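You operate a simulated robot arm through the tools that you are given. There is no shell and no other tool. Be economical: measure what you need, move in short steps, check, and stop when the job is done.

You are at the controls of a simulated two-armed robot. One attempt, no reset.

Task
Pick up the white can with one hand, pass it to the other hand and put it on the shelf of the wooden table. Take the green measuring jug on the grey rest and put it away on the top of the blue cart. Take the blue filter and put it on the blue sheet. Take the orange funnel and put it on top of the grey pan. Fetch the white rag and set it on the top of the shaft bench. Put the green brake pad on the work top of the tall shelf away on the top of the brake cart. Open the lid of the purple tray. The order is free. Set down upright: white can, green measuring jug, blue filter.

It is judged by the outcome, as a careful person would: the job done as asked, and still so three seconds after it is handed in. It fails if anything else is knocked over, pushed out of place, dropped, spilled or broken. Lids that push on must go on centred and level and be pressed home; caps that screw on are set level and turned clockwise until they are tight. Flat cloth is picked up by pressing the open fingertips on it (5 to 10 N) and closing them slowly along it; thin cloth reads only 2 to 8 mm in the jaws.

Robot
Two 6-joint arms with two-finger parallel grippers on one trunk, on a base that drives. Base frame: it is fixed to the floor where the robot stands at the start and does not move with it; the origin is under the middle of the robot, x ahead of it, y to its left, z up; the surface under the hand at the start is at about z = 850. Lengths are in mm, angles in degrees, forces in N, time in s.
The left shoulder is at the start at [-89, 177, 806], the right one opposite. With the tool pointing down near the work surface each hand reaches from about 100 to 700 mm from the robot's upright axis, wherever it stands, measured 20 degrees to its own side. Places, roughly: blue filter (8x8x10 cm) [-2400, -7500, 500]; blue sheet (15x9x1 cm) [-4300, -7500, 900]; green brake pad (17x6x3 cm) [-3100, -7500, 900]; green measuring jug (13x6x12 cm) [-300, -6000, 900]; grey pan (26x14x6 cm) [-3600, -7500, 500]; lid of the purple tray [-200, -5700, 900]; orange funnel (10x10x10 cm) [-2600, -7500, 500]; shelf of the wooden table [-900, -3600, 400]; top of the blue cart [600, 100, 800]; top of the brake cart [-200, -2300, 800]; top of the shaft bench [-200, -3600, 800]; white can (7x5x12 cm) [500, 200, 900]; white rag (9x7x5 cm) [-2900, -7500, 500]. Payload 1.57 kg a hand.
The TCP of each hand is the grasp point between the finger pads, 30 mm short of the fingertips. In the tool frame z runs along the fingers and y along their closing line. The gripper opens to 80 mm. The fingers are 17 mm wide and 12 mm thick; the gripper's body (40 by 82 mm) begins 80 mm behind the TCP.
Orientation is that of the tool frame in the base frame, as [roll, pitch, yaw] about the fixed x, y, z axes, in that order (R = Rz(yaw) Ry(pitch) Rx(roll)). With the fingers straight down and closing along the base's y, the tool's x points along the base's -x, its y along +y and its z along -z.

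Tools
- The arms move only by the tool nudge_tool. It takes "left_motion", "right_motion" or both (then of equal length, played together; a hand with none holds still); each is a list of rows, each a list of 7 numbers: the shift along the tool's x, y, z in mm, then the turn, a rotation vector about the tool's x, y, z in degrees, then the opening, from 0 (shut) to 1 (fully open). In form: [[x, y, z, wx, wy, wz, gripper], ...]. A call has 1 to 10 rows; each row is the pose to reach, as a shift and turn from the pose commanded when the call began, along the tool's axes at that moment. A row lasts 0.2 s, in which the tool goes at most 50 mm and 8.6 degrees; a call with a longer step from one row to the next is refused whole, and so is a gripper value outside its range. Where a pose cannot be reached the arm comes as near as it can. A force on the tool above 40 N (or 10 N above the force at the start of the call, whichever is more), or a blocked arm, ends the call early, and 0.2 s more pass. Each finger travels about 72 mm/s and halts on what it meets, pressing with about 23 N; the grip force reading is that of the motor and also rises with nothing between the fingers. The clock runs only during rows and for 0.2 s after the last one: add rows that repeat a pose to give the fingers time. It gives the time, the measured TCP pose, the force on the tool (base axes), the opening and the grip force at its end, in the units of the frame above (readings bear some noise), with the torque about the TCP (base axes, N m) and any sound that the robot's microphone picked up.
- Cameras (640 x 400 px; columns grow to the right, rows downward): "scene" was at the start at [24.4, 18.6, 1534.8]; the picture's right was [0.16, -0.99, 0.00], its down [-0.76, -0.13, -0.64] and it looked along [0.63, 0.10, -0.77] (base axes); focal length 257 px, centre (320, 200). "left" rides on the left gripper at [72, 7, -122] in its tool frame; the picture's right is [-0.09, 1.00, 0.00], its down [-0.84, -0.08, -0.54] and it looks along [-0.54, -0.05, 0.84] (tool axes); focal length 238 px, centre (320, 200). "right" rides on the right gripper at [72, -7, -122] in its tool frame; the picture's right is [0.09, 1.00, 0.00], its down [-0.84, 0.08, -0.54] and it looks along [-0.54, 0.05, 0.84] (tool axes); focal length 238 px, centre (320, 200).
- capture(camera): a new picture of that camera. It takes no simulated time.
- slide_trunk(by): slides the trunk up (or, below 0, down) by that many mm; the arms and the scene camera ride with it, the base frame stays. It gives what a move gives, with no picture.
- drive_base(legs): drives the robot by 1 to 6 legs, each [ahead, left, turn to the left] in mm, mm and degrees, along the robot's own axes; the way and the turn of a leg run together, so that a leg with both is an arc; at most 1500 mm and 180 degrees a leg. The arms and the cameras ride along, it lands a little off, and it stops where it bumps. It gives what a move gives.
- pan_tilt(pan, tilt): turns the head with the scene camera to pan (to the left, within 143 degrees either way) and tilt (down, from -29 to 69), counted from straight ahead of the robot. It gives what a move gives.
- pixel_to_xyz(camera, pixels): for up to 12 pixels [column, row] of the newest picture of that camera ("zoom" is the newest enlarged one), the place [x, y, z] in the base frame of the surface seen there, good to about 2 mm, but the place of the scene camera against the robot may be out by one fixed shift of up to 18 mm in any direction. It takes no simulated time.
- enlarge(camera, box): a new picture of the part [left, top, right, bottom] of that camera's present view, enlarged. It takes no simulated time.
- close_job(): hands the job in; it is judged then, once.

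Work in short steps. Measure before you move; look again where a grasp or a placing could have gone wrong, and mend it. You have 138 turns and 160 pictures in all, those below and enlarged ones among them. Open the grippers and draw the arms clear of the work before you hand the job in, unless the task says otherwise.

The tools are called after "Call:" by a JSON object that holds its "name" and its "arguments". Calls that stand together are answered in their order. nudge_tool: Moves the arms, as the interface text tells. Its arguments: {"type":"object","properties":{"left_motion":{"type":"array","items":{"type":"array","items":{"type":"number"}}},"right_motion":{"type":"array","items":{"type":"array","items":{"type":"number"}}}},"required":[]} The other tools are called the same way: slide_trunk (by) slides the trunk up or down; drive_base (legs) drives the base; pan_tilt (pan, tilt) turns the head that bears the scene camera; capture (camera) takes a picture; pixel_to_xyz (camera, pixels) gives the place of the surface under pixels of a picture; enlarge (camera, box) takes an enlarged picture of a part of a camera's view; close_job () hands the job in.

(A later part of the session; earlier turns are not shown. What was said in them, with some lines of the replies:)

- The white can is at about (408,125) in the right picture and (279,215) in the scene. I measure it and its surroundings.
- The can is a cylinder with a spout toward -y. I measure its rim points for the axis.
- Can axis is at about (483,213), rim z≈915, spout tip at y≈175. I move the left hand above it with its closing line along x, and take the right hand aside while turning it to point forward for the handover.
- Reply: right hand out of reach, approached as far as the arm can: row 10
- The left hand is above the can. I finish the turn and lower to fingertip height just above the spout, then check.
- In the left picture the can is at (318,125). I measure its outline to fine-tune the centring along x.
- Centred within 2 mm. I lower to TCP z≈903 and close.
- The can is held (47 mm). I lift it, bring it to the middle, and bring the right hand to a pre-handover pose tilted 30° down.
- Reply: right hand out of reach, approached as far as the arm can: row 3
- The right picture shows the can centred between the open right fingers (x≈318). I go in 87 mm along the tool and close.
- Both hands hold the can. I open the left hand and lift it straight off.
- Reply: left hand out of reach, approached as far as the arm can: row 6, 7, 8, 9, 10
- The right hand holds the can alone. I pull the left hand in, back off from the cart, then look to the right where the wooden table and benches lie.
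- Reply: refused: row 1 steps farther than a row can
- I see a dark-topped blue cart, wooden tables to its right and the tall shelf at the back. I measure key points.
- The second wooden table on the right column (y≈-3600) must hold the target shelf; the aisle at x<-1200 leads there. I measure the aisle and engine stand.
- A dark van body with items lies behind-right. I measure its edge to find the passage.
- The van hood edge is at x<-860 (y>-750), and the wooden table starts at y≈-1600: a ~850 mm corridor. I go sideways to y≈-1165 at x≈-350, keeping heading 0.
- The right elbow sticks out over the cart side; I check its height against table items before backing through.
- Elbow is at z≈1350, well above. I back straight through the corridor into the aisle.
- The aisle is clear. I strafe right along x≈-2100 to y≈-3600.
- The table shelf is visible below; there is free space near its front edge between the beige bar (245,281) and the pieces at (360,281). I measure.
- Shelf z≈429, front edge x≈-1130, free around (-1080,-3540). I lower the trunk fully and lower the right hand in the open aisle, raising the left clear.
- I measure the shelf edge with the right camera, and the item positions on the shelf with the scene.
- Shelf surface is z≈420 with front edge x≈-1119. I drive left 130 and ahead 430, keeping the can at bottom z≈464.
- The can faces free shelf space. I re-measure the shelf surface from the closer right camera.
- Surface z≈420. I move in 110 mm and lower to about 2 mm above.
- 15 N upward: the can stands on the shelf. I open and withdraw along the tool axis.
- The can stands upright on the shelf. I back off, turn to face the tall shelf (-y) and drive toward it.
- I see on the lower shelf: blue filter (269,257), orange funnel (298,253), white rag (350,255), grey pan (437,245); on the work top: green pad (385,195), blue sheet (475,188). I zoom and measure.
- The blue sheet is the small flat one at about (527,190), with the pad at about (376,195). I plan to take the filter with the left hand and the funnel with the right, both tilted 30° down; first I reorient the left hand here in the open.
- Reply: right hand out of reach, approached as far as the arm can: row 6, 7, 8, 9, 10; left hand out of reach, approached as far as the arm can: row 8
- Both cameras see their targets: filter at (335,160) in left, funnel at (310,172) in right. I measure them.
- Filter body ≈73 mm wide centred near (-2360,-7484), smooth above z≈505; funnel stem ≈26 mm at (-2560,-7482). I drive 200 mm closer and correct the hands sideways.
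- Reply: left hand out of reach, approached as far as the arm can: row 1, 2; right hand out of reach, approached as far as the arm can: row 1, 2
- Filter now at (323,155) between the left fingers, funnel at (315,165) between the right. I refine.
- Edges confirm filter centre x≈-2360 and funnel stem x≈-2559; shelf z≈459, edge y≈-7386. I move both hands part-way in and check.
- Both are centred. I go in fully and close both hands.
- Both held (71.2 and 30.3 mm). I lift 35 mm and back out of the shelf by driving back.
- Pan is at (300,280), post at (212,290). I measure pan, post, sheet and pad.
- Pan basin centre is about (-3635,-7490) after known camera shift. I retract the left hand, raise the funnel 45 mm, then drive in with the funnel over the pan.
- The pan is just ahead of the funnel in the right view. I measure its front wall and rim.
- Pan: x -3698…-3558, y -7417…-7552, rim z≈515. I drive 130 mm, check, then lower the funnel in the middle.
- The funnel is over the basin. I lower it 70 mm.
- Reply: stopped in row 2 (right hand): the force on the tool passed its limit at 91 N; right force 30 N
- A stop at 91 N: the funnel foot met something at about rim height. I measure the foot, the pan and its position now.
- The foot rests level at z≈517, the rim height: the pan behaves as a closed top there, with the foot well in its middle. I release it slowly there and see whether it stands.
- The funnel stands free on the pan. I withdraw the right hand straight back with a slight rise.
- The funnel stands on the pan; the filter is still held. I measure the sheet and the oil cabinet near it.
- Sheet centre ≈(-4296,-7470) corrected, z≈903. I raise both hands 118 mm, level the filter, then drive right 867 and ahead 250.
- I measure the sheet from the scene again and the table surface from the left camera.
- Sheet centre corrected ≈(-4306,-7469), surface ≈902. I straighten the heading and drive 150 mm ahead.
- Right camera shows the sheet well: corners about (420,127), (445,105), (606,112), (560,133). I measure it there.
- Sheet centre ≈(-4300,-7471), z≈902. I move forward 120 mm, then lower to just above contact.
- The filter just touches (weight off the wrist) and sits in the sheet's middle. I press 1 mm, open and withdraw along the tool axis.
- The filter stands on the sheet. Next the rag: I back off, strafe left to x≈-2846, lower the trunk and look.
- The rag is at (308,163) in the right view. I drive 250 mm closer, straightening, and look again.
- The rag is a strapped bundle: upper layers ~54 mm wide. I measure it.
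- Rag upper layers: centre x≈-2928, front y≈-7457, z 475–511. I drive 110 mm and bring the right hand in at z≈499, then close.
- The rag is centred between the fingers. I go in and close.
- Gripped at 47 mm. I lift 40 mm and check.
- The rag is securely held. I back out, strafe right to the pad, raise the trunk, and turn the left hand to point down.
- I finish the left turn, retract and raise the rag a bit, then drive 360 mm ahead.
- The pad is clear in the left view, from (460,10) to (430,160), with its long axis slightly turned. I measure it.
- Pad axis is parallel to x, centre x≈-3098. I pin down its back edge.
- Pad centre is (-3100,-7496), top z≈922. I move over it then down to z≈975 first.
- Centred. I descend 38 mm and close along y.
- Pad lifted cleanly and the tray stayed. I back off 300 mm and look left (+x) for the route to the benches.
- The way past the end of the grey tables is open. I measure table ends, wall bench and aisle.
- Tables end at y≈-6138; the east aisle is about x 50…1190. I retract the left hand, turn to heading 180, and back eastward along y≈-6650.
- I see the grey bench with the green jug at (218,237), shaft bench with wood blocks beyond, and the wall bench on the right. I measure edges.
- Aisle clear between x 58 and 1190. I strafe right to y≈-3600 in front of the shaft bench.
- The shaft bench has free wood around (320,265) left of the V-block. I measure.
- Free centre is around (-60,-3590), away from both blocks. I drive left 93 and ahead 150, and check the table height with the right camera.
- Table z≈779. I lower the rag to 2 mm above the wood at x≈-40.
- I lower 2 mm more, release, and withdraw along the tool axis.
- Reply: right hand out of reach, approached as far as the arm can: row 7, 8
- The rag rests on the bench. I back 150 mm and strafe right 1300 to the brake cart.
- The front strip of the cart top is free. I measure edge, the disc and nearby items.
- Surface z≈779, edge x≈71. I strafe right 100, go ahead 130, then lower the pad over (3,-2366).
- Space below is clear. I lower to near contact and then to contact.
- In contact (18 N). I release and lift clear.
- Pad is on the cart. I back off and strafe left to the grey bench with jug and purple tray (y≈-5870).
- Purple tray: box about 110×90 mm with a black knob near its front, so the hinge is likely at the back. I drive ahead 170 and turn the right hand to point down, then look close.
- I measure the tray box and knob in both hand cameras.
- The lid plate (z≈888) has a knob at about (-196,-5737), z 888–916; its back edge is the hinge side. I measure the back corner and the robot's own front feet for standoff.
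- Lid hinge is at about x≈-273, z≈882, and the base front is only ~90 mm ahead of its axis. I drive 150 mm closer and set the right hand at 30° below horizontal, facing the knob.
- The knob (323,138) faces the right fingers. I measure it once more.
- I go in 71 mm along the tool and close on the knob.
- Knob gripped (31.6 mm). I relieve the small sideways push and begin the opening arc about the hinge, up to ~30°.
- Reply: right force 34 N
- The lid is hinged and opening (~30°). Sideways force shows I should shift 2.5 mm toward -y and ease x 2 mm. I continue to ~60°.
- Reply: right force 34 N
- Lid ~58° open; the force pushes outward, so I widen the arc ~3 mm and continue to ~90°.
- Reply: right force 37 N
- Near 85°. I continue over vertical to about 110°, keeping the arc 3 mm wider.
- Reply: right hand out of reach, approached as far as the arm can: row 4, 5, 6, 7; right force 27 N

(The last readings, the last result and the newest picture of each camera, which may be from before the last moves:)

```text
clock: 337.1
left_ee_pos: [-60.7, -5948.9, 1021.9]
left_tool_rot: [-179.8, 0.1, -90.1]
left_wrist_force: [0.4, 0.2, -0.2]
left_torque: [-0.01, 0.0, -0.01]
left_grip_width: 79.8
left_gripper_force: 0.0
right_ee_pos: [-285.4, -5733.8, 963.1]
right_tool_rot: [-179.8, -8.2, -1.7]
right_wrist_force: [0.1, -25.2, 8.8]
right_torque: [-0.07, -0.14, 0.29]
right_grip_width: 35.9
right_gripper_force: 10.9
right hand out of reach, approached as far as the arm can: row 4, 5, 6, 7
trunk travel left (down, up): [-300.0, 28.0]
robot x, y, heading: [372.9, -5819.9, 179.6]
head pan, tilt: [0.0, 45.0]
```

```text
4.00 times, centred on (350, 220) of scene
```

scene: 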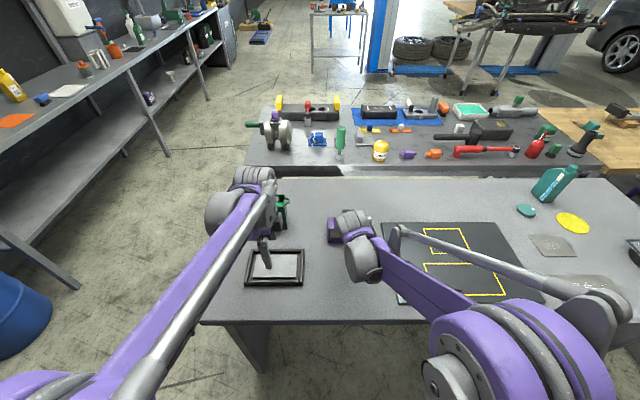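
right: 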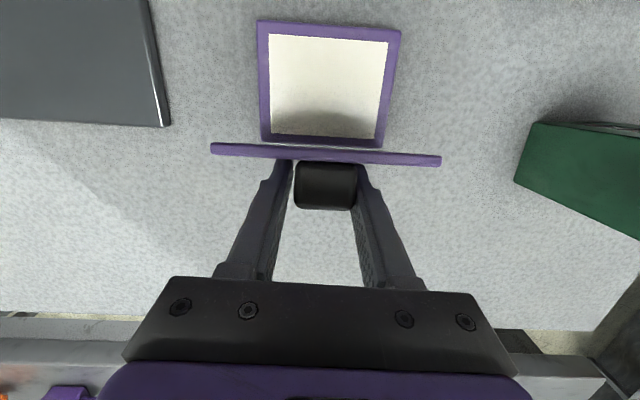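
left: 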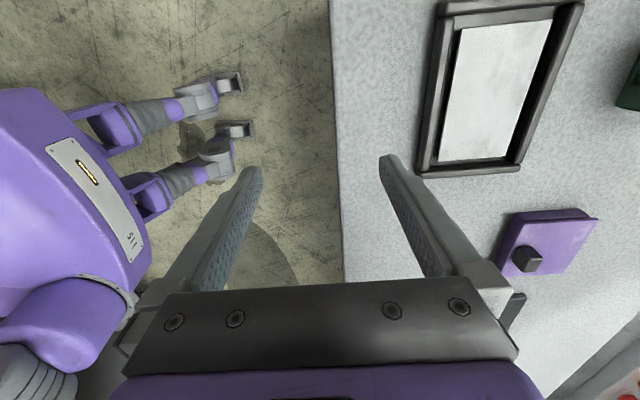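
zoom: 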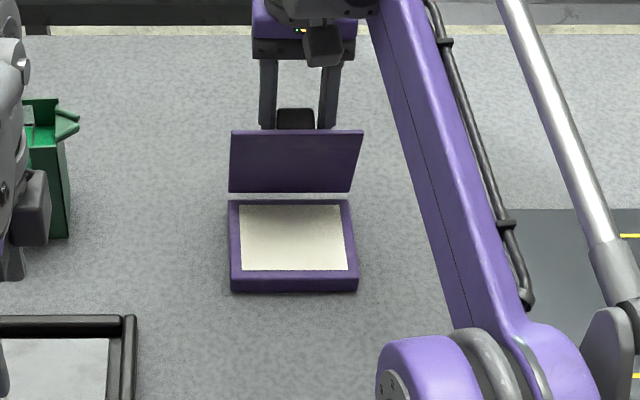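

The arm ran out of reach with the lid near vertical. The lid is free to swing, so I drive the base 28 mm ahead to push it past vertical.

Call:
{"name": "drive_base", "arguments": {"legs": [[28, 0, 0]]}}

Call:
{"name": "capture", "arguments": {"camera": "right"}}

Call:
{"name": "enlarge", "arguments": {"camera": "scene", "box": [280, 170, 420, 270]}}

```text
clock: 338.0
left_ee_pos: [-88.4, -5948.5, 1022.8]
left_tool_rot: [180.0, 0.1, -90.0]
left_wrist_force: [0.5, 0.0, 0.4]
left_torque: [-0.04, 0.01, -0.02]
left_grip_width: 80.2
left_gripper_force: 0.1
right_ee_pos: [-312.7, -5733.9, 964.9]
right_tool_rot: [-179.8, -8.0, -1.8]
right_wrist_force: [2.8, -24.5, 4.8]
right_torque: [-0.08, -0.26, 0.01]
right_grip_width: 37.6
right_gripper_force: 12.3
trunk travel left (down, up): [-300.0, 28.0]
robot x, y, heading: [341.5, -5817.5, 179.6]
head pan, tilt: [0.0, 45.0]
```

```text
42 pictures are left
```

right: 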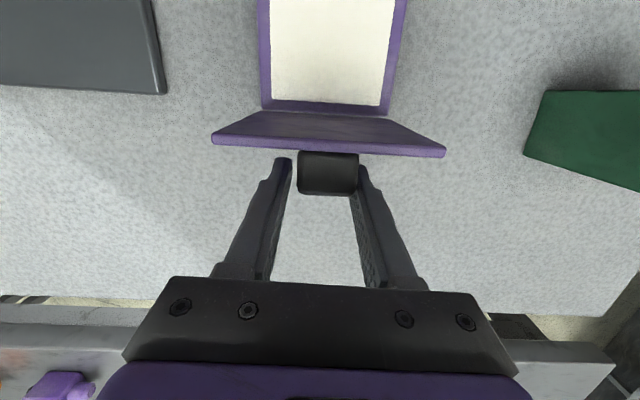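

```text
4.00 times, centred on (350, 220) of scene
```

zoom: 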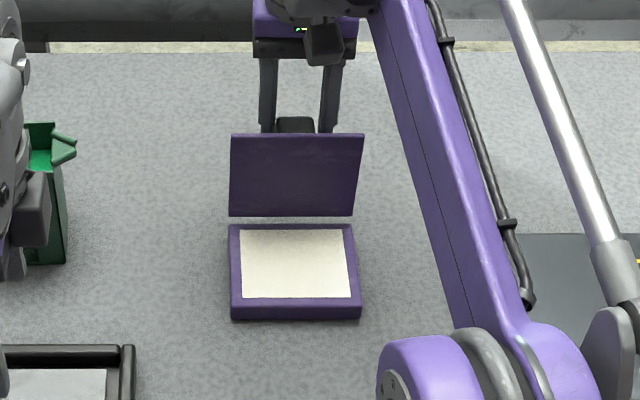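

I measure the lid's upper edge against its hinge edge to get the angle.

Call:
{"name": "pixel_to_xyz", "arguments": {"camera": "right", "pixels": [[250, 146], [400, 152], [275, 115], [370, 118], [328, 170], [300, 160], [355, 160], [285, 165], [364, 175]]}}

Call:
{"name": "enlarge", "arguments": {"camera": "right", "box": [200, 90, 460, 250]}}

```text
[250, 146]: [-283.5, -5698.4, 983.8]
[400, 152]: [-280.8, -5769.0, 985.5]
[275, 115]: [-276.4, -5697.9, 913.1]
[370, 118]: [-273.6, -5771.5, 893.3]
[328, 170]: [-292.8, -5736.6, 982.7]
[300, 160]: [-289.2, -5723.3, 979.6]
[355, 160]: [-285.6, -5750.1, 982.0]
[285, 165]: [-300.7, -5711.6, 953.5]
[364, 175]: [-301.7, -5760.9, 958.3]
```

```text
2.46 times, centred on (330, 170) of right
```

zoom: 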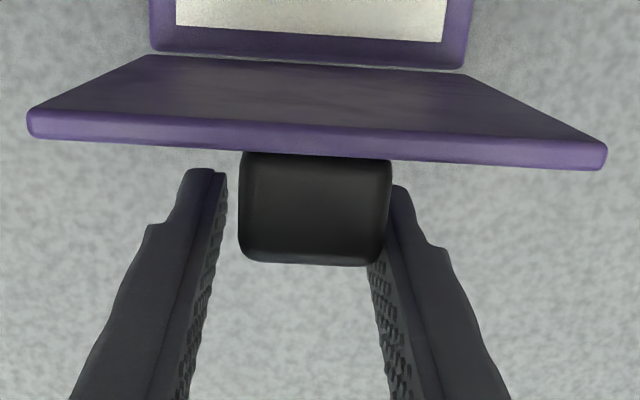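

The lid is at ~95°, just past vertical, with the grip slipping. I open, lift the hand up clear, and see whether the lid stays.

Call:
{"name": "nudge_tool", "arguments": {"right_motion": [[0, 0, 0, 0, 0, 0, 0.6], [0, 0, 0, 0, 0, 0, 1], [0, 0, 0, 0, 0, 0, 1], [0, 0, -30, 0, 0, 0, 1], [0, 0, -65, 0, 0, 0, 1], [0, 0, -95, 0, 0, 0, 1]]}}

Call:
{"name": "capture", "arguments": {"camera": "right"}}

Call:
{"name": "capture", "arguments": {"camera": "scene"}}

```text
clock: 339.4
left_ee_pos: [-87.0, -5946.6, 1023.5]
left_tool_rot: [180.0, 0.0, -90.0]
left_wrist_force: [0.0, 0.5, 0.1]
left_torque: [-0.02, 0.04, -0.01]
left_grip_width: 80.2
left_gripper_force: 0.1
right_ee_pos: [-286.7, -5723.8, 1034.8]
right_tool_rot: [-179.9, -8.0, -1.8]
right_wrist_force: [0.9, 0.1, 0.3]
right_torque: [-0.01, 0.04, -0.03]
right_grip_width: 79.8
right_gripper_force: 0.1
right hand out of reach, approached as far as the arm can: row 4, 5, 6
trunk travel left (down, up): [-300.0, 28.0]
robot x, y, heading: [342.5, -5819.2, 179.4]
head pan, tilt: [0.0, 45.0]
```

```text
39 pictures are left
```

right: 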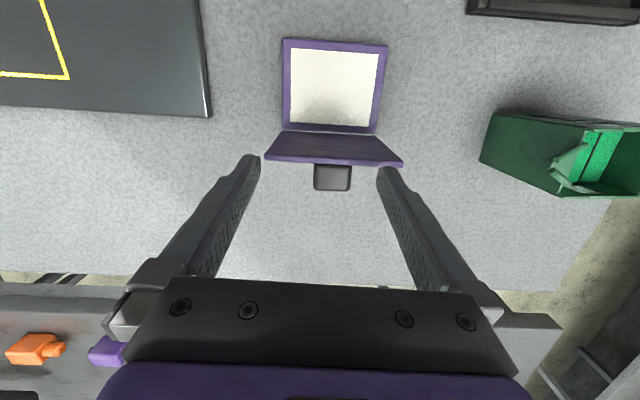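

```text
38 pictures are left
```

scene: 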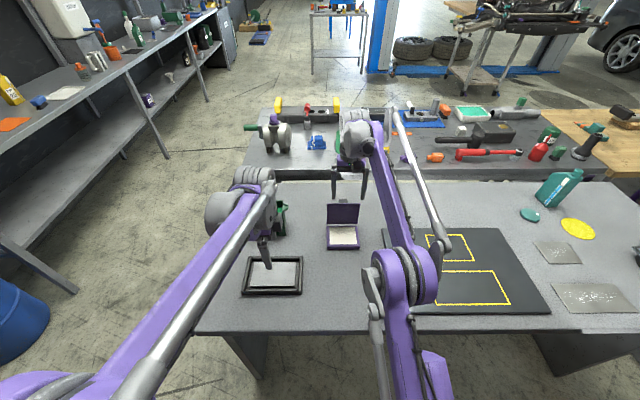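

The lid stays open by itself. I measure its angle once more.

Call:
{"name": "pixel_to_xyz", "arguments": {"camera": "right", "pixels": [[300, 140], [300, 148], [300, 156], [360, 142], [360, 158], [330, 138], [330, 160]]}}

```text
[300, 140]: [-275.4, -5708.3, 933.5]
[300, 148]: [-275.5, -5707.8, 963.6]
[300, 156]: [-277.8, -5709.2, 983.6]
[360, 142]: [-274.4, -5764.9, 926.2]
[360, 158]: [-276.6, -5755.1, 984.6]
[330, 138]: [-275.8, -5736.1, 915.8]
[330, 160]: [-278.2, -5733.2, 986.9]
```

The lid holds at ~92°. To make it safe I push it further back: hand to the robot's side of the lid, fingers closed, tilted 30°.

Call:
{"name": "nudge_tool", "arguments": {"right_motion": [[20, 5, 0, 0, 0, 0, 0.8], [40, 10, 3, 0, -6, 0, 0.5], [60, 10, 6, 0, -14, 0, 0.3], [74, 10, 10, 0, -22, 0, 0], [74, 10, 10, 0, -30, 0, 0], [74, 10, 10, 0, -38, 0, 0], [74, 10, 10, 0, -38, 0, 0]]}}

Call:
{"name": "nudge_tool", "arguments": {"right_motion": [[9.7, 0, 17, 0, 0, 0, 0], [19.5, 0, 33.8, 0, 0, 0, 0], [7, 0, 41, 0, 0, 0, 0], [-6, 0, 48.5, 0, 0, 0, 0], [-19, 0, 56, 0, 0, 0, 0], [-30, 0, 62, 0, 0, 0, 0], [-36.8, 0, 66.3, 0, 0, 0, 0], [-36.8, 0, 66.3, 0, 0, 0, 0]]}}

Call:
{"name": "capture", "arguments": {"camera": "right"}}

```text
clock: 341.0
left_ee_pos: [-89.7, -5945.8, 1022.7]
left_tool_rot: [-179.9, 0.0, -90.1]
left_wrist_force: [-0.4, -0.3, -0.5]
left_torque: [-0.01, 0.02, 0.01]
left_grip_width: 79.8
left_gripper_force: 0.0
right_ee_pos: [-214.8, -5737.9, 1033.0]
right_tool_rot: [-179.9, 30.0, -1.7]
right_wrist_force: [-0.5, -0.6, -0.2]
right_torque: [0.0, 0.0, -0.02]
right_grip_width: 0.3
right_gripper_force: 21.1
trunk travel left (down, up): [-300.0, 28.0]
robot x, y, heading: [344.6, -5818.8, 179.5]
head pan, tilt: [0.0, 45.0]
```

```text
clock: 342.8
left_ee_pos: [-87.3, -5946.2, 1024.7]
left_tool_rot: [-179.9, 0.1, -90.0]
left_wrist_force: [0.4, 0.1, 0.2]
left_torque: [0.0, 0.02, 0.01]
left_grip_width: 79.8
left_gripper_force: 0.0
right_ee_pos: [-276.6, -5737.2, 994.7]
right_tool_rot: [-179.8, 29.8, -1.8]
right_wrist_force: [22.9, -1.0, -3.1]
right_torque: [-0.03, -0.55, 0.04]
right_grip_width: 0.0
right_gripper_force: 21.0
trunk travel left (down, up): [-300.0, 28.0]
robot x, y, heading: [343.7, -5816.7, 179.3]
head pan, tilt: [0.0, 45.0]
```

```text
37 pictures are left
```

right: 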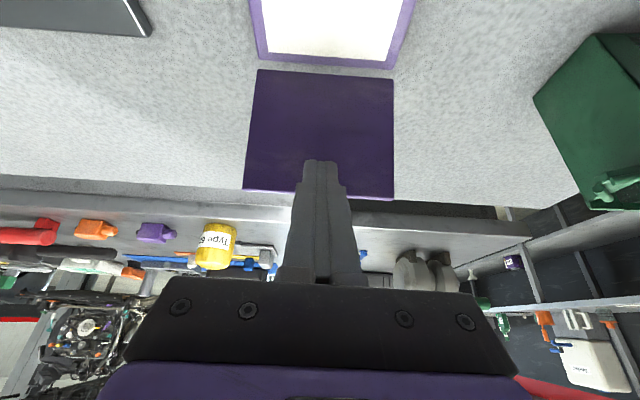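

A 23 N reaction: the lid meets its stop. I withdraw the hand and check that the lid stays.

Call:
{"name": "nudge_tool", "arguments": {"right_motion": [[17, 0, -10, 0, 0, 0, 0], [43, 0, -25, 0, 0, 0, 0], [60, 0, -55, 0, 0, 0, 0], [75, 0, -95, 0, 0, 0, 0], [75, 0, -130, 0, 0, 0, 0.5], [75, 0, -130, 0, 0, 0, 1]]}}

Call:
{"name": "capture", "arguments": {"camera": "scene"}}

Call:
{"name": "enlarge", "arguments": {"camera": "scene", "box": [230, 170, 370, 270]}}

Call:
{"name": "pixel_to_xyz", "arguments": {"camera": "scene", "pixels": [[343, 205], [343, 212], [343, 218], [343, 222]]}}

```text
clock: 344.2
left_ee_pos: [-90.6, -5945.9, 1022.5]
left_tool_rot: [-179.8, 0.0, -90.0]
left_wrist_force: [-0.5, -0.6, 0.0]
left_torque: [-0.03, 0.01, 0.02]
left_grip_width: 80.0
left_gripper_force: 0.1
right_ee_pos: [-150.0, -5742.8, 1067.5]
right_tool_rot: [179.9, 29.8, -1.7]
right_wrist_force: [0.9, -0.2, 0.0]
right_torque: [-0.01, -0.03, 0.03]
right_grip_width: 78.0
right_gripper_force: 0.4
trunk travel left (down, up): [-300.0, 28.0]
robot x, y, heading: [342.0, -5818.6, 179.6]
head pan, tilt: [0.0, 45.0]
```

```text
36 pictures are left
```

scene: 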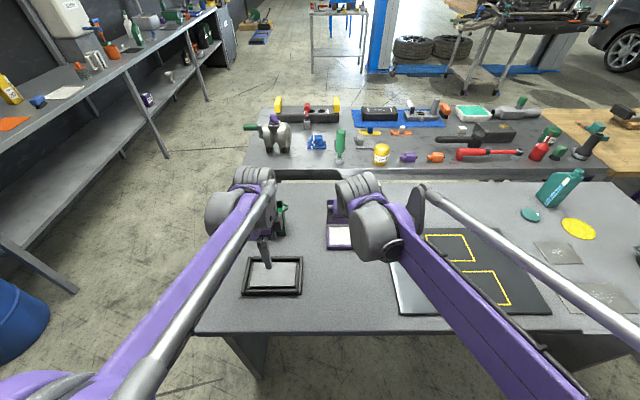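

```text
4.00 times, centred on (300, 220) of scene
```

zoom: 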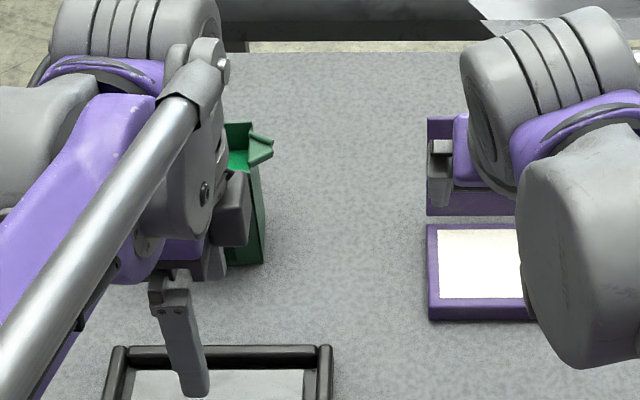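

```text
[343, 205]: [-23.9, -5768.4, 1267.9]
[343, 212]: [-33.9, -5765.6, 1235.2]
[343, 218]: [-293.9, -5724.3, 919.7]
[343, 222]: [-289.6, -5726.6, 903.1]
```

The lid stays open past vertical. Now the jug with the left hand: it already points down with closing along x. I raise it, move forward 110 and look.

Call:
{"name": "nudge_tool", "arguments": {"left_motion": [[0, 10, -35, 0, 0, 0, 1], [0, 45, -60, 0, 0, 0, 1], [5, 80, -60, 0, 0, 0, 1], [10, 115, -60, 0, 0, 0, 1]]}}

Call:
{"name": "capture", "arguments": {"camera": "left"}}

```text
clock: 345.2
left_ee_pos: [-207.3, -5956.8, 1081.5]
left_tool_rot: [-179.9, 0.0, -90.1]
left_wrist_force: [0.4, 0.8, 0.3]
left_torque: [0.02, 0.0, 0.0]
left_grip_width: 79.7
left_gripper_force: 0.0
right_ee_pos: [-151.3, -5741.6, 1067.5]
right_tool_rot: [-179.8, 29.9, -1.7]
right_wrist_force: [0.7, 1.0, -0.9]
right_torque: [-0.03, 0.0, 0.0]
right_grip_width: 80.0
right_gripper_force: 0.1
trunk travel left (down, up): [-300.0, 28.0]
robot x, y, heading: [346.0, -5818.3, 179.5]
head pan, tilt: [0.0, 45.0]
```

```text
34 pictures are left
```

left: 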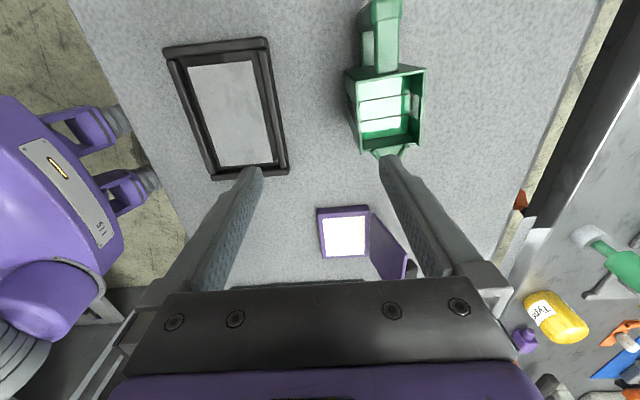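

I measure the jug's rim in the left view.

Call:
{"name": "pixel_to_xyz", "arguments": {"camera": "left", "pixels": [[347, 72], [425, 70], [360, 150], [415, 147], [347, 80], [372, 70], [420, 110], [355, 110], [390, 148], [385, 15], [350, 95], [352, 120]]}}

Call:
{"name": "enlarge", "arguments": {"camera": "left", "box": [320, 0, 480, 180]}}

```text
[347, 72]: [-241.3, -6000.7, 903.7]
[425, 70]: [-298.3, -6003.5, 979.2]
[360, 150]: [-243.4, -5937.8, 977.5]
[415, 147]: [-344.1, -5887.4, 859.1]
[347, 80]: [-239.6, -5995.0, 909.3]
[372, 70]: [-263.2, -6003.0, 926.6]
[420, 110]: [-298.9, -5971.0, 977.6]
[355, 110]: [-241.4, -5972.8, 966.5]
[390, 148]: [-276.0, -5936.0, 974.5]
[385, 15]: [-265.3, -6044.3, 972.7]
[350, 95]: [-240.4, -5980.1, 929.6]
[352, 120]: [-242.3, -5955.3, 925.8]
```

```text
2.22 times, centred on (400, 90) of left
```

zoom: 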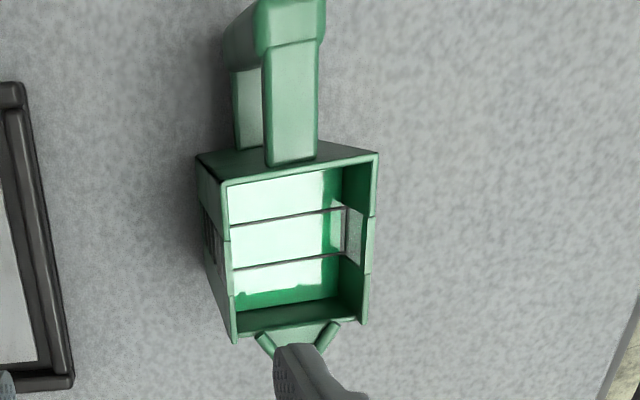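

Jug body: x -300…-240, y -6006…-5938, rim z≈978. I centre over (-270,-5974), go down to z≈950 and close.

Call:
{"name": "nudge_tool", "arguments": {"left_motion": [[9, 32, 0, 0, 0, 0, 1], [17, 63, 0, 0, 0, 0, 1], [17, 63, 45, 0, 0, 0, 1], [17, 63, 90, 0, 0, 0, 1], [17, 63, 118, 0, 0, 0, 1], [17, 63, 131, 0, 0, 0, 1], [17, 63, 131, 0, 0, 0, 0.85], [17, 63, 131, 0, 0, 0, 0.65], [17, 63, 131, 0, 0, 0, 0.55], [17, 63, 131, 0, 0, 0, 0.55]]}}

Call:
{"name": "capture", "arguments": {"camera": "left"}}

```text
clock: 347.4
left_ee_pos: [-266.0, -5973.1, 952.8]
left_tool_rot: [-179.9, 0.1, -89.9]
left_wrist_force: [0.8, 0.4, 0.7]
left_torque: [-0.01, 0.02, -0.01]
left_grip_width: 60.5
left_gripper_force: 22.6
right_ee_pos: [-150.6, -5741.4, 1067.9]
right_tool_rot: [-180.0, 29.9, -1.7]
right_wrist_force: [0.5, 0.4, -0.6]
right_torque: [0.0, -0.02, 0.0]
right_grip_width: 80.2
right_gripper_force: 0.0
trunk travel left (down, up): [-300.0, 28.0]
robot x, y, heading: [345.4, -5821.1, 179.5]
head pan, tilt: [0.0, 45.0]
```

```text
32 pictures are left
```

left: 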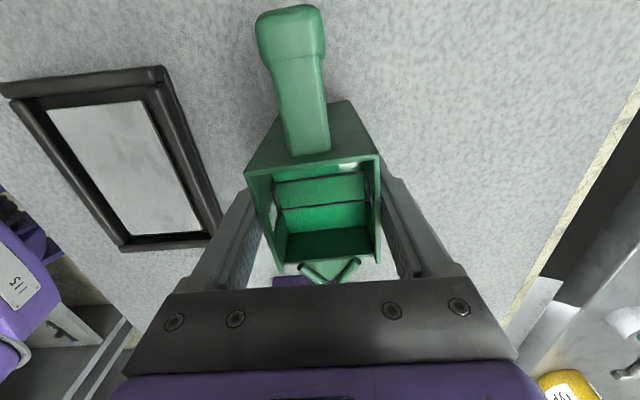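

Jug gripped at 60.5 mm, bottom 94 mm below the TCP. I lift it, pull in, back off, and look north along the aisle.

Call:
{"name": "nudge_tool", "arguments": {"left_motion": [[0, 0, -35, 0, 0, 0, 0.55], [0, 0, -80, 0, 0, 0, 0.55], [0, 0, -125, 0, 0, 0, 0.55], [0, -40, -140, 0, 0, 0, 0.55], [0, -85, -145, 0, 0, 0, 0.55], [0, -130, -145, 0, 0, 0, 0.55], [0, -170, -145, 0, 0, 0, 0.55]]}}

Call:
{"name": "drive_base", "arguments": {"legs": [[-300, 0, 0.4], [0, -1400, 0], [0, -1400, 0], [0, -800, 0]]}}

Call:
{"name": "pan_tilt", "arguments": {"pan": -90, "tilt": 20}}

Call:
{"name": "capture", "arguments": {"camera": "scene"}}

```text
clock: 349.0
left_ee_pos: [-94.5, -5973.5, 1096.2]
left_tool_rot: [180.0, 0.0, -90.1]
left_wrist_force: [0.2, -0.5, -1.8]
left_torque: [0.05, 0.02, -0.02]
left_grip_width: 60.6
left_gripper_force: 22.5
right_ee_pos: [-148.1, -5742.7, 1069.2]
right_tool_rot: [-179.9, 30.0, -1.8]
right_wrist_force: [-0.9, 0.4, 0.6]
right_torque: [0.0, -0.02, 0.01]
right_grip_width: 80.0
right_gripper_force: 0.0
trunk travel left (down, up): [-300.0, 28.0]
robot x, y, heading: [343.9, -5819.1, 179.7]
head pan, tilt: [0.0, 45.0]
```

```text
clock: 382.2
left_ee_pos: [152.4, -2381.5, 1095.5]
left_tool_rot: [-179.9, 0.0, -88.5]
left_wrist_force: [-0.2, 1.0, -2.6]
left_torque: [0.0, -0.02, 0.0]
left_grip_width: 60.0
left_gripper_force: 22.9
right_ee_pos: [92.5, -2152.3, 1068.4]
right_tool_rot: [-179.9, 30.0, -0.2]
right_wrist_force: [0.3, -0.6, 0.1]
right_torque: [0.02, 0.01, -0.02]
right_grip_width: 79.9
right_gripper_force: 0.0
trunk travel left (down, up): [-300.0, 28.0]
robot x, y, heading: [587.1, -2216.9, -179.2]
head pan, tilt: [0.0, 45.0]
```

```text
clock: 383.9
left_ee_pos: [152.1, -2381.5, 1095.1]
left_tool_rot: [-179.8, -0.1, -88.5]
left_wrist_force: [-0.2, 0.6, -2.7]
left_torque: [0.0, 0.0, 0.0]
left_grip_width: 59.7
left_gripper_force: 22.9
right_ee_pos: [91.6, -2150.8, 1067.5]
right_tool_rot: [-179.9, 29.8, -0.2]
right_wrist_force: [0.4, 0.6, 1.1]
right_torque: [0.0, 0.01, 0.0]
right_grip_width: 80.0
right_gripper_force: 0.1
trunk travel left (down, up): [-300.0, 28.0]
robot x, y, heading: [587.0, -2213.9, -178.9]
head pan, tilt: [-90.0, 20.0]
```

```text
31 pictures are left
```

scene: 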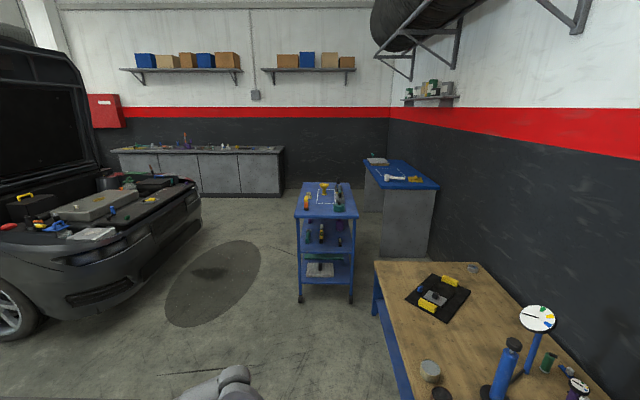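

I see the blue cart ahead (325,195), a wooden table right, and the van left. I measure.

Call:
{"name": "pixel_to_xyz", "arguments": {"camera": "scene", "pixels": [[297, 215], [355, 215], [300, 300], [350, 302], [325, 190], [375, 265], [385, 350], [395, 380], [185, 250], [180, 205], [120, 310], [378, 290]]}}

```text
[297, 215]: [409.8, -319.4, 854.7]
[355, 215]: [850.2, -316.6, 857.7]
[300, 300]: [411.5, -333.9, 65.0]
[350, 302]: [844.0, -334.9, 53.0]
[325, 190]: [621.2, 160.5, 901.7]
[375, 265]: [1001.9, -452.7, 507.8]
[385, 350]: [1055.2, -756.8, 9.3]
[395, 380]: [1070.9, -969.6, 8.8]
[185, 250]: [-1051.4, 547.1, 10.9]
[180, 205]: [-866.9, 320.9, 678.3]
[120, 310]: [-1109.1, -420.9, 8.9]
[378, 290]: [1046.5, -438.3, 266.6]
```

Route: north to y≈-1014, west to x≈-100, turn 180° there (open floor), then strafe left to y≈90 facing the cart.

Call:
{"name": "drive_base", "arguments": {"legs": [[0, 0, -1.1], [0, -1200, 0], [690, 0, 0], [0, 0, -180], [0, 1100, 0]]}}

Call:
{"name": "pan_tilt", "arguments": {"pan": 5, "tilt": 45}}

Call:
{"name": "capture", "arguments": {"camera": "scene"}}

```text
clock: 415.2
left_ee_pos: [289.7, 247.3, 1096.4]
left_tool_rot: [-179.8, 0.0, 91.5]
left_wrist_force: [-0.3, 0.5, -1.1]
left_torque: [0.01, -0.01, -0.01]
left_grip_width: 59.7
left_gripper_force: 23.1
right_ee_pos: [349.5, 16.4, 1068.6]
right_tool_rot: [-179.9, 29.8, 179.9]
right_wrist_force: [0.5, 0.4, -0.6]
right_torque: [0.0, -0.02, 0.0]
right_grip_width: 80.1
right_gripper_force: 0.1
trunk travel left (down, up): [-300.0, 28.0]
robot x, y, heading: [-143.7, 80.0, 1.1]
head pan, tilt: [-90.0, 20.0]
```

```text
clock: 416.9
left_ee_pos: [289.9, 246.3, 1095.2]
left_tool_rot: [-179.9, 0.0, 91.4]
left_wrist_force: [0.2, -0.5, -2.6]
left_torque: [0.05, -0.01, 0.01]
left_grip_width: 59.9
left_gripper_force: 23.1
right_ee_pos: [349.3, 16.5, 1068.9]
right_tool_rot: [-180.0, 29.9, 179.7]
right_wrist_force: [-0.6, 0.4, -0.5]
right_torque: [0.02, 0.03, 0.01]
right_grip_width: 79.9
right_gripper_force: 0.0
trunk travel left (down, up): [-300.0, 28.0]
robot x, y, heading: [-143.7, 81.0, 1.1]
head pan, tilt: [5.0, 45.0]
```

```text
30 pictures are left
```

scene: 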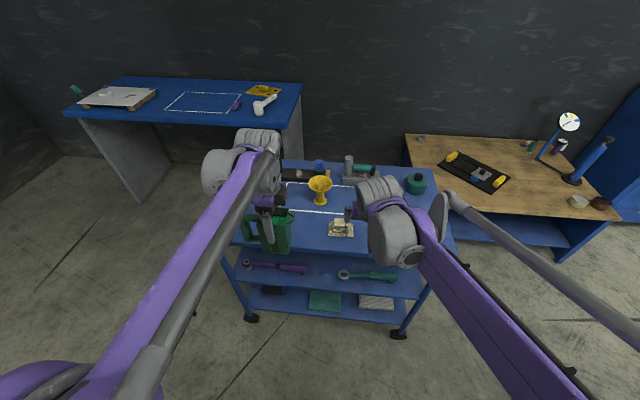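

I correct the heading, drive 100 mm ahead, move the jug over (483,255) and view with the left camera before lowering.

Call:
{"name": "drive_base", "arguments": {"legs": [[100, 0, -1.1]]}}

Call:
{"name": "nudge_tool", "arguments": {"left_motion": [[0, 35, 0, 0, 0, 0, 0.55], [0, 70, 10, 0, 0, 0, 0.55], [3, 93, 40, 0, 0, 0, 0.55], [6, 93, 80, 0, 0, 0, 0.55]]}}

Call:
{"name": "capture", "arguments": {"camera": "left"}}

Call:
{"name": "capture", "arguments": {"camera": "scene"}}

```text
clock: 418.0
left_ee_pos: [391.1, 237.3, 1096.7]
left_tool_rot: [-179.9, 0.0, 90.3]
left_wrist_force: [1.3, 0.6, -2.1]
left_torque: [0.02, 0.01, 0.0]
left_grip_width: 59.9
left_gripper_force: 23.5
right_ee_pos: [446.9, 7.0, 1067.6]
right_tool_rot: [-179.9, 29.9, 178.7]
right_wrist_force: [0.7, -0.9, 0.7]
right_torque: [-0.01, -0.01, 0.0]
right_grip_width: 79.8
right_gripper_force: 0.0
trunk travel left (down, up): [-300.0, 28.0]
robot x, y, heading: [-47.9, 80.3, -0.0]
head pan, tilt: [5.0, 45.0]
```

```text
clock: 419.0
left_ee_pos: [485.2, 244.1, 1016.3]
left_tool_rot: [-180.0, 0.0, 90.2]
left_wrist_force: [-0.6, -0.7, -1.6]
left_torque: [-0.01, 0.01, 0.01]
left_grip_width: 59.9
left_gripper_force: 23.2
right_ee_pos: [446.6, 6.9, 1068.1]
right_tool_rot: [-179.9, 30.0, 178.7]
right_wrist_force: [0.3, -0.3, -0.7]
right_torque: [0.01, 0.0, -0.02]
right_grip_width: 79.8
right_gripper_force: 0.0
trunk travel left (down, up): [-300.0, 28.0]
robot x, y, heading: [-45.2, 82.6, -0.0]
head pan, tilt: [5.0, 45.0]
```

```text
29 pictures are left
```

left: 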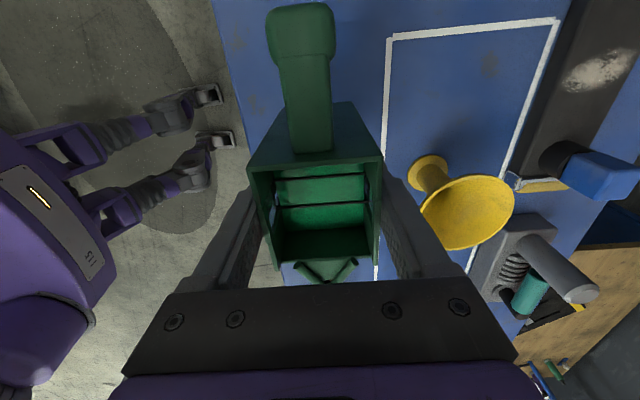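

```text
28 pictures are left
```

scene: 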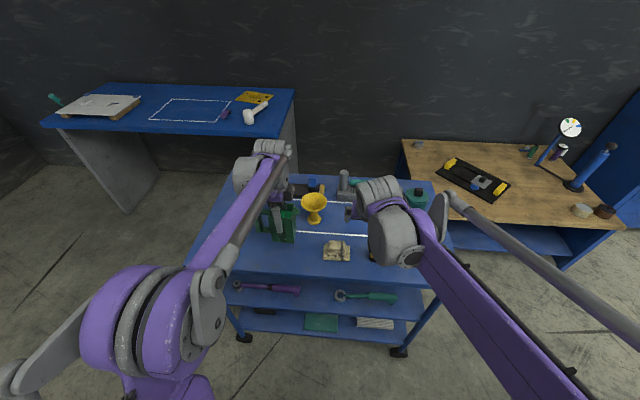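

Clear of the funnel and line. I lower to contact (expected TCP z≈944).

Call:
{"name": "nudge_tool", "arguments": {"left_motion": [[0, 0, 30, 0, 0, 0, 0.55], [0, 0, 55, 0, 0, 0, 0.55], [0, 0, 66, 0, 0, 0, 0.55], [0, 0, 70, 0, 0, 0, 0.55], [0, 0, 72.5, 0, 0, 0, 0.55], [0, 0, 72.5, 0, 0, 0, 0.55]]}}

Call:
{"name": "enlarge", "arguments": {"camera": "scene", "box": [210, 170, 370, 290]}}

```text
clock: 420.4
left_ee_pos: [484.3, 244.3, 943.0]
left_tool_rot: [-180.0, 0.0, 90.3]
left_wrist_force: [0.2, 0.0, -2.7]
left_torque: [0.01, -0.06, -0.02]
left_grip_width: 59.6
left_gripper_force: 22.8
right_ee_pos: [445.6, 8.2, 1067.3]
right_tool_rot: [-179.9, 29.9, 178.6]
right_wrist_force: [0.5, -0.1, -0.2]
right_torque: [0.01, 0.0, -0.03]
right_grip_width: 80.1
right_gripper_force: 0.1
trunk travel left (down, up): [-300.0, 28.0]
robot x, y, heading: [-50.0, 82.3, -0.0]
head pan, tilt: [5.0, 45.0]
```

```text
3.33 times, centred on (290, 230) of scene
```

zoom: 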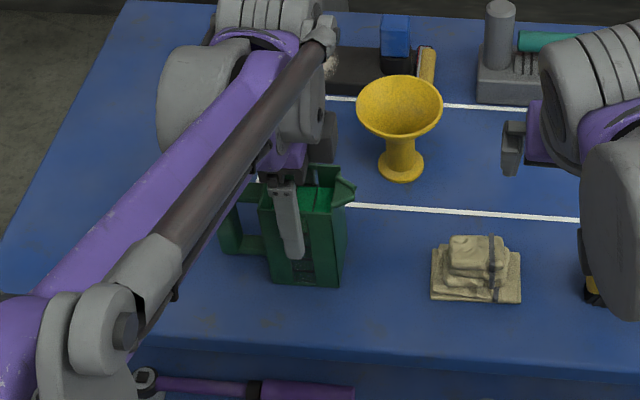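

Still hanging (-2.7 N), so a little more height remains. I lower in 1.5 mm steps until it takes the weight.

Call:
{"name": "nudge_tool", "arguments": {"left_motion": [[0, 0, 1.5, 0, 0, 0, 0.55], [0, 0, 3, 0, 0, 0, 0.55], [0, 0, 3, 0, 0, 0, 0.55]]}}

```text
clock: 421.2
left_ee_pos: [482.3, 244.9, 940.4]
left_tool_rot: [180.0, 0.0, 90.2]
left_wrist_force: [5.3, 1.1, 20.5]
left_torque: [0.01, -0.09, 0.06]
left_grip_width: 60.1
left_gripper_force: 22.5
right_ee_pos: [445.9, 7.2, 1069.0]
right_tool_rot: [-179.8, 30.0, 178.7]
right_wrist_force: [-0.6, 0.1, -0.2]
right_torque: [0.02, -0.05, 0.0]
right_grip_width: 80.0
right_gripper_force: 0.0
trunk travel left (down, up): [-300.0, 28.0]
robot x, y, heading: [-48.2, 77.1, 0.2]
head pan, tilt: [5.0, 45.0]
```

The jug stands (20 N). I release and rise straight up.

Call:
{"name": "nudge_tool", "arguments": {"left_motion": [[0, 0, -1, 0, 0, 0, 0.62], [0, 0, -1, 0, 0, 0, 0.75], [0, 0, -1, 0, 0, 0, 0.9], [0, 0, -1, 0, 0, 0, 1], [0, 0, -20, 0, 0, 0, 1], [0, 0, -60, 0, 0, 0, 1], [0, 0, -105, 0, 0, 0, 1], [0, -40, -130, 0, 0, 0, 1], [0, -85, -130, 0, 0, 0, 1], [0, -130, -130, 0, 0, 0, 1]]}}

Call:
{"name": "drive_base", "arguments": {"legs": [[-250, 0, 0]]}}

Call:
{"name": "capture", "arguments": {"camera": "scene"}}

Call:
{"name": "enlarge", "arguments": {"camera": "scene", "box": [220, 150, 420, 290]}}

```text
clock: 423.4
left_ee_pos: [353.0, 241.8, 1069.8]
left_tool_rot: [179.9, -0.1, 90.3]
left_wrist_force: [0.3, -0.2, -0.1]
left_torque: [0.0, -0.03, 0.0]
left_grip_width: 79.9
left_gripper_force: 0.0
right_ee_pos: [445.1, 7.8, 1069.4]
right_tool_rot: [-180.0, 30.0, 178.8]
right_wrist_force: [0.6, 0.2, -0.6]
right_torque: [-0.02, -0.03, 0.02]
right_grip_width: 80.1
right_gripper_force: 0.1
trunk travel left (down, up): [-300.0, 28.0]
robot x, y, heading: [-52.7, 80.7, 0.1]
head pan, tilt: [5.0, 45.0]
```

```text
clock: 425.3
left_ee_pos: [105.7, 243.9, 1068.9]
left_tool_rot: [-179.9, 0.1, 90.2]
left_wrist_force: [0.1, 0.2, -0.7]
left_torque: [-0.01, 0.01, 0.0]
left_grip_width: 80.2
left_gripper_force: 0.3
right_ee_pos: [197.9, 7.3, 1068.7]
right_tool_rot: [-179.8, 29.9, 178.7]
right_wrist_force: [-0.6, -0.1, -0.1]
right_torque: [-0.01, 0.01, -0.01]
right_grip_width: 80.1
right_gripper_force: 0.1
trunk travel left (down, up): [-300.0, 28.0]
robot x, y, heading: [-298.8, 80.1, 0.1]
head pan, tilt: [5.0, 45.0]
```

```text
26 pictures are left
```

scene: 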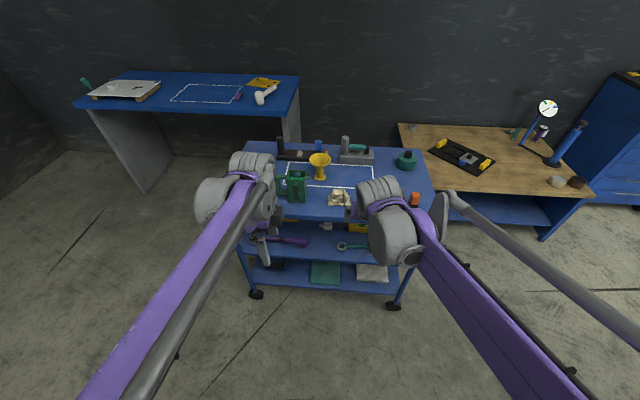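

```text
2.86 times, centred on (320, 220) of scene
```

zoom: 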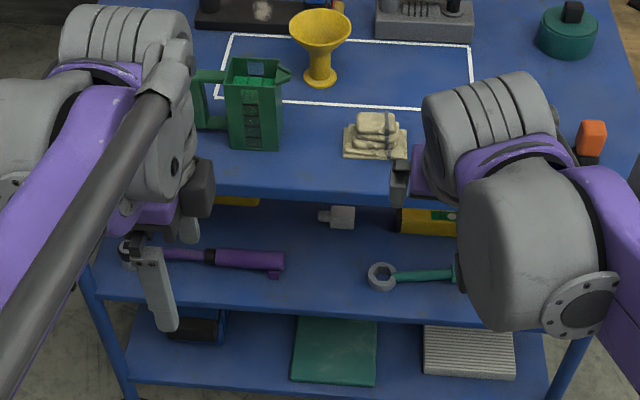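

The jug stands upright on the blue cart, both hands are open and clear, and the other placements were checked when I made them. I hand in.

Call:
{"name": "close_job", "arguments": {}}

```text
The job is handed in.
```

I did all seven jobs and handed the work in. I checked each placement with the cameras at the time but did not go back for a second look.

- **White can:** passed from the left hand to the right and set upright on the shelf of the wooden table.
- **Green measuring jug:** upright on top of the blue cart.
- **Blue filter:** upright in the middle of the blue sheet.
- **Orange funnel:** stands on top of the grey pan at rim height. I tried to lower it inside, but the pan stopped it there with a 91 N contact.
- **White rag:** on top of the shaft bench, between the two blocks.
- **Green brake pad:** on the front of the brake cart top.
- **Purple tray lid:** open just past vertical, pushed back until I felt it resist. It was still open when I last saw it, as I picked up the jug.
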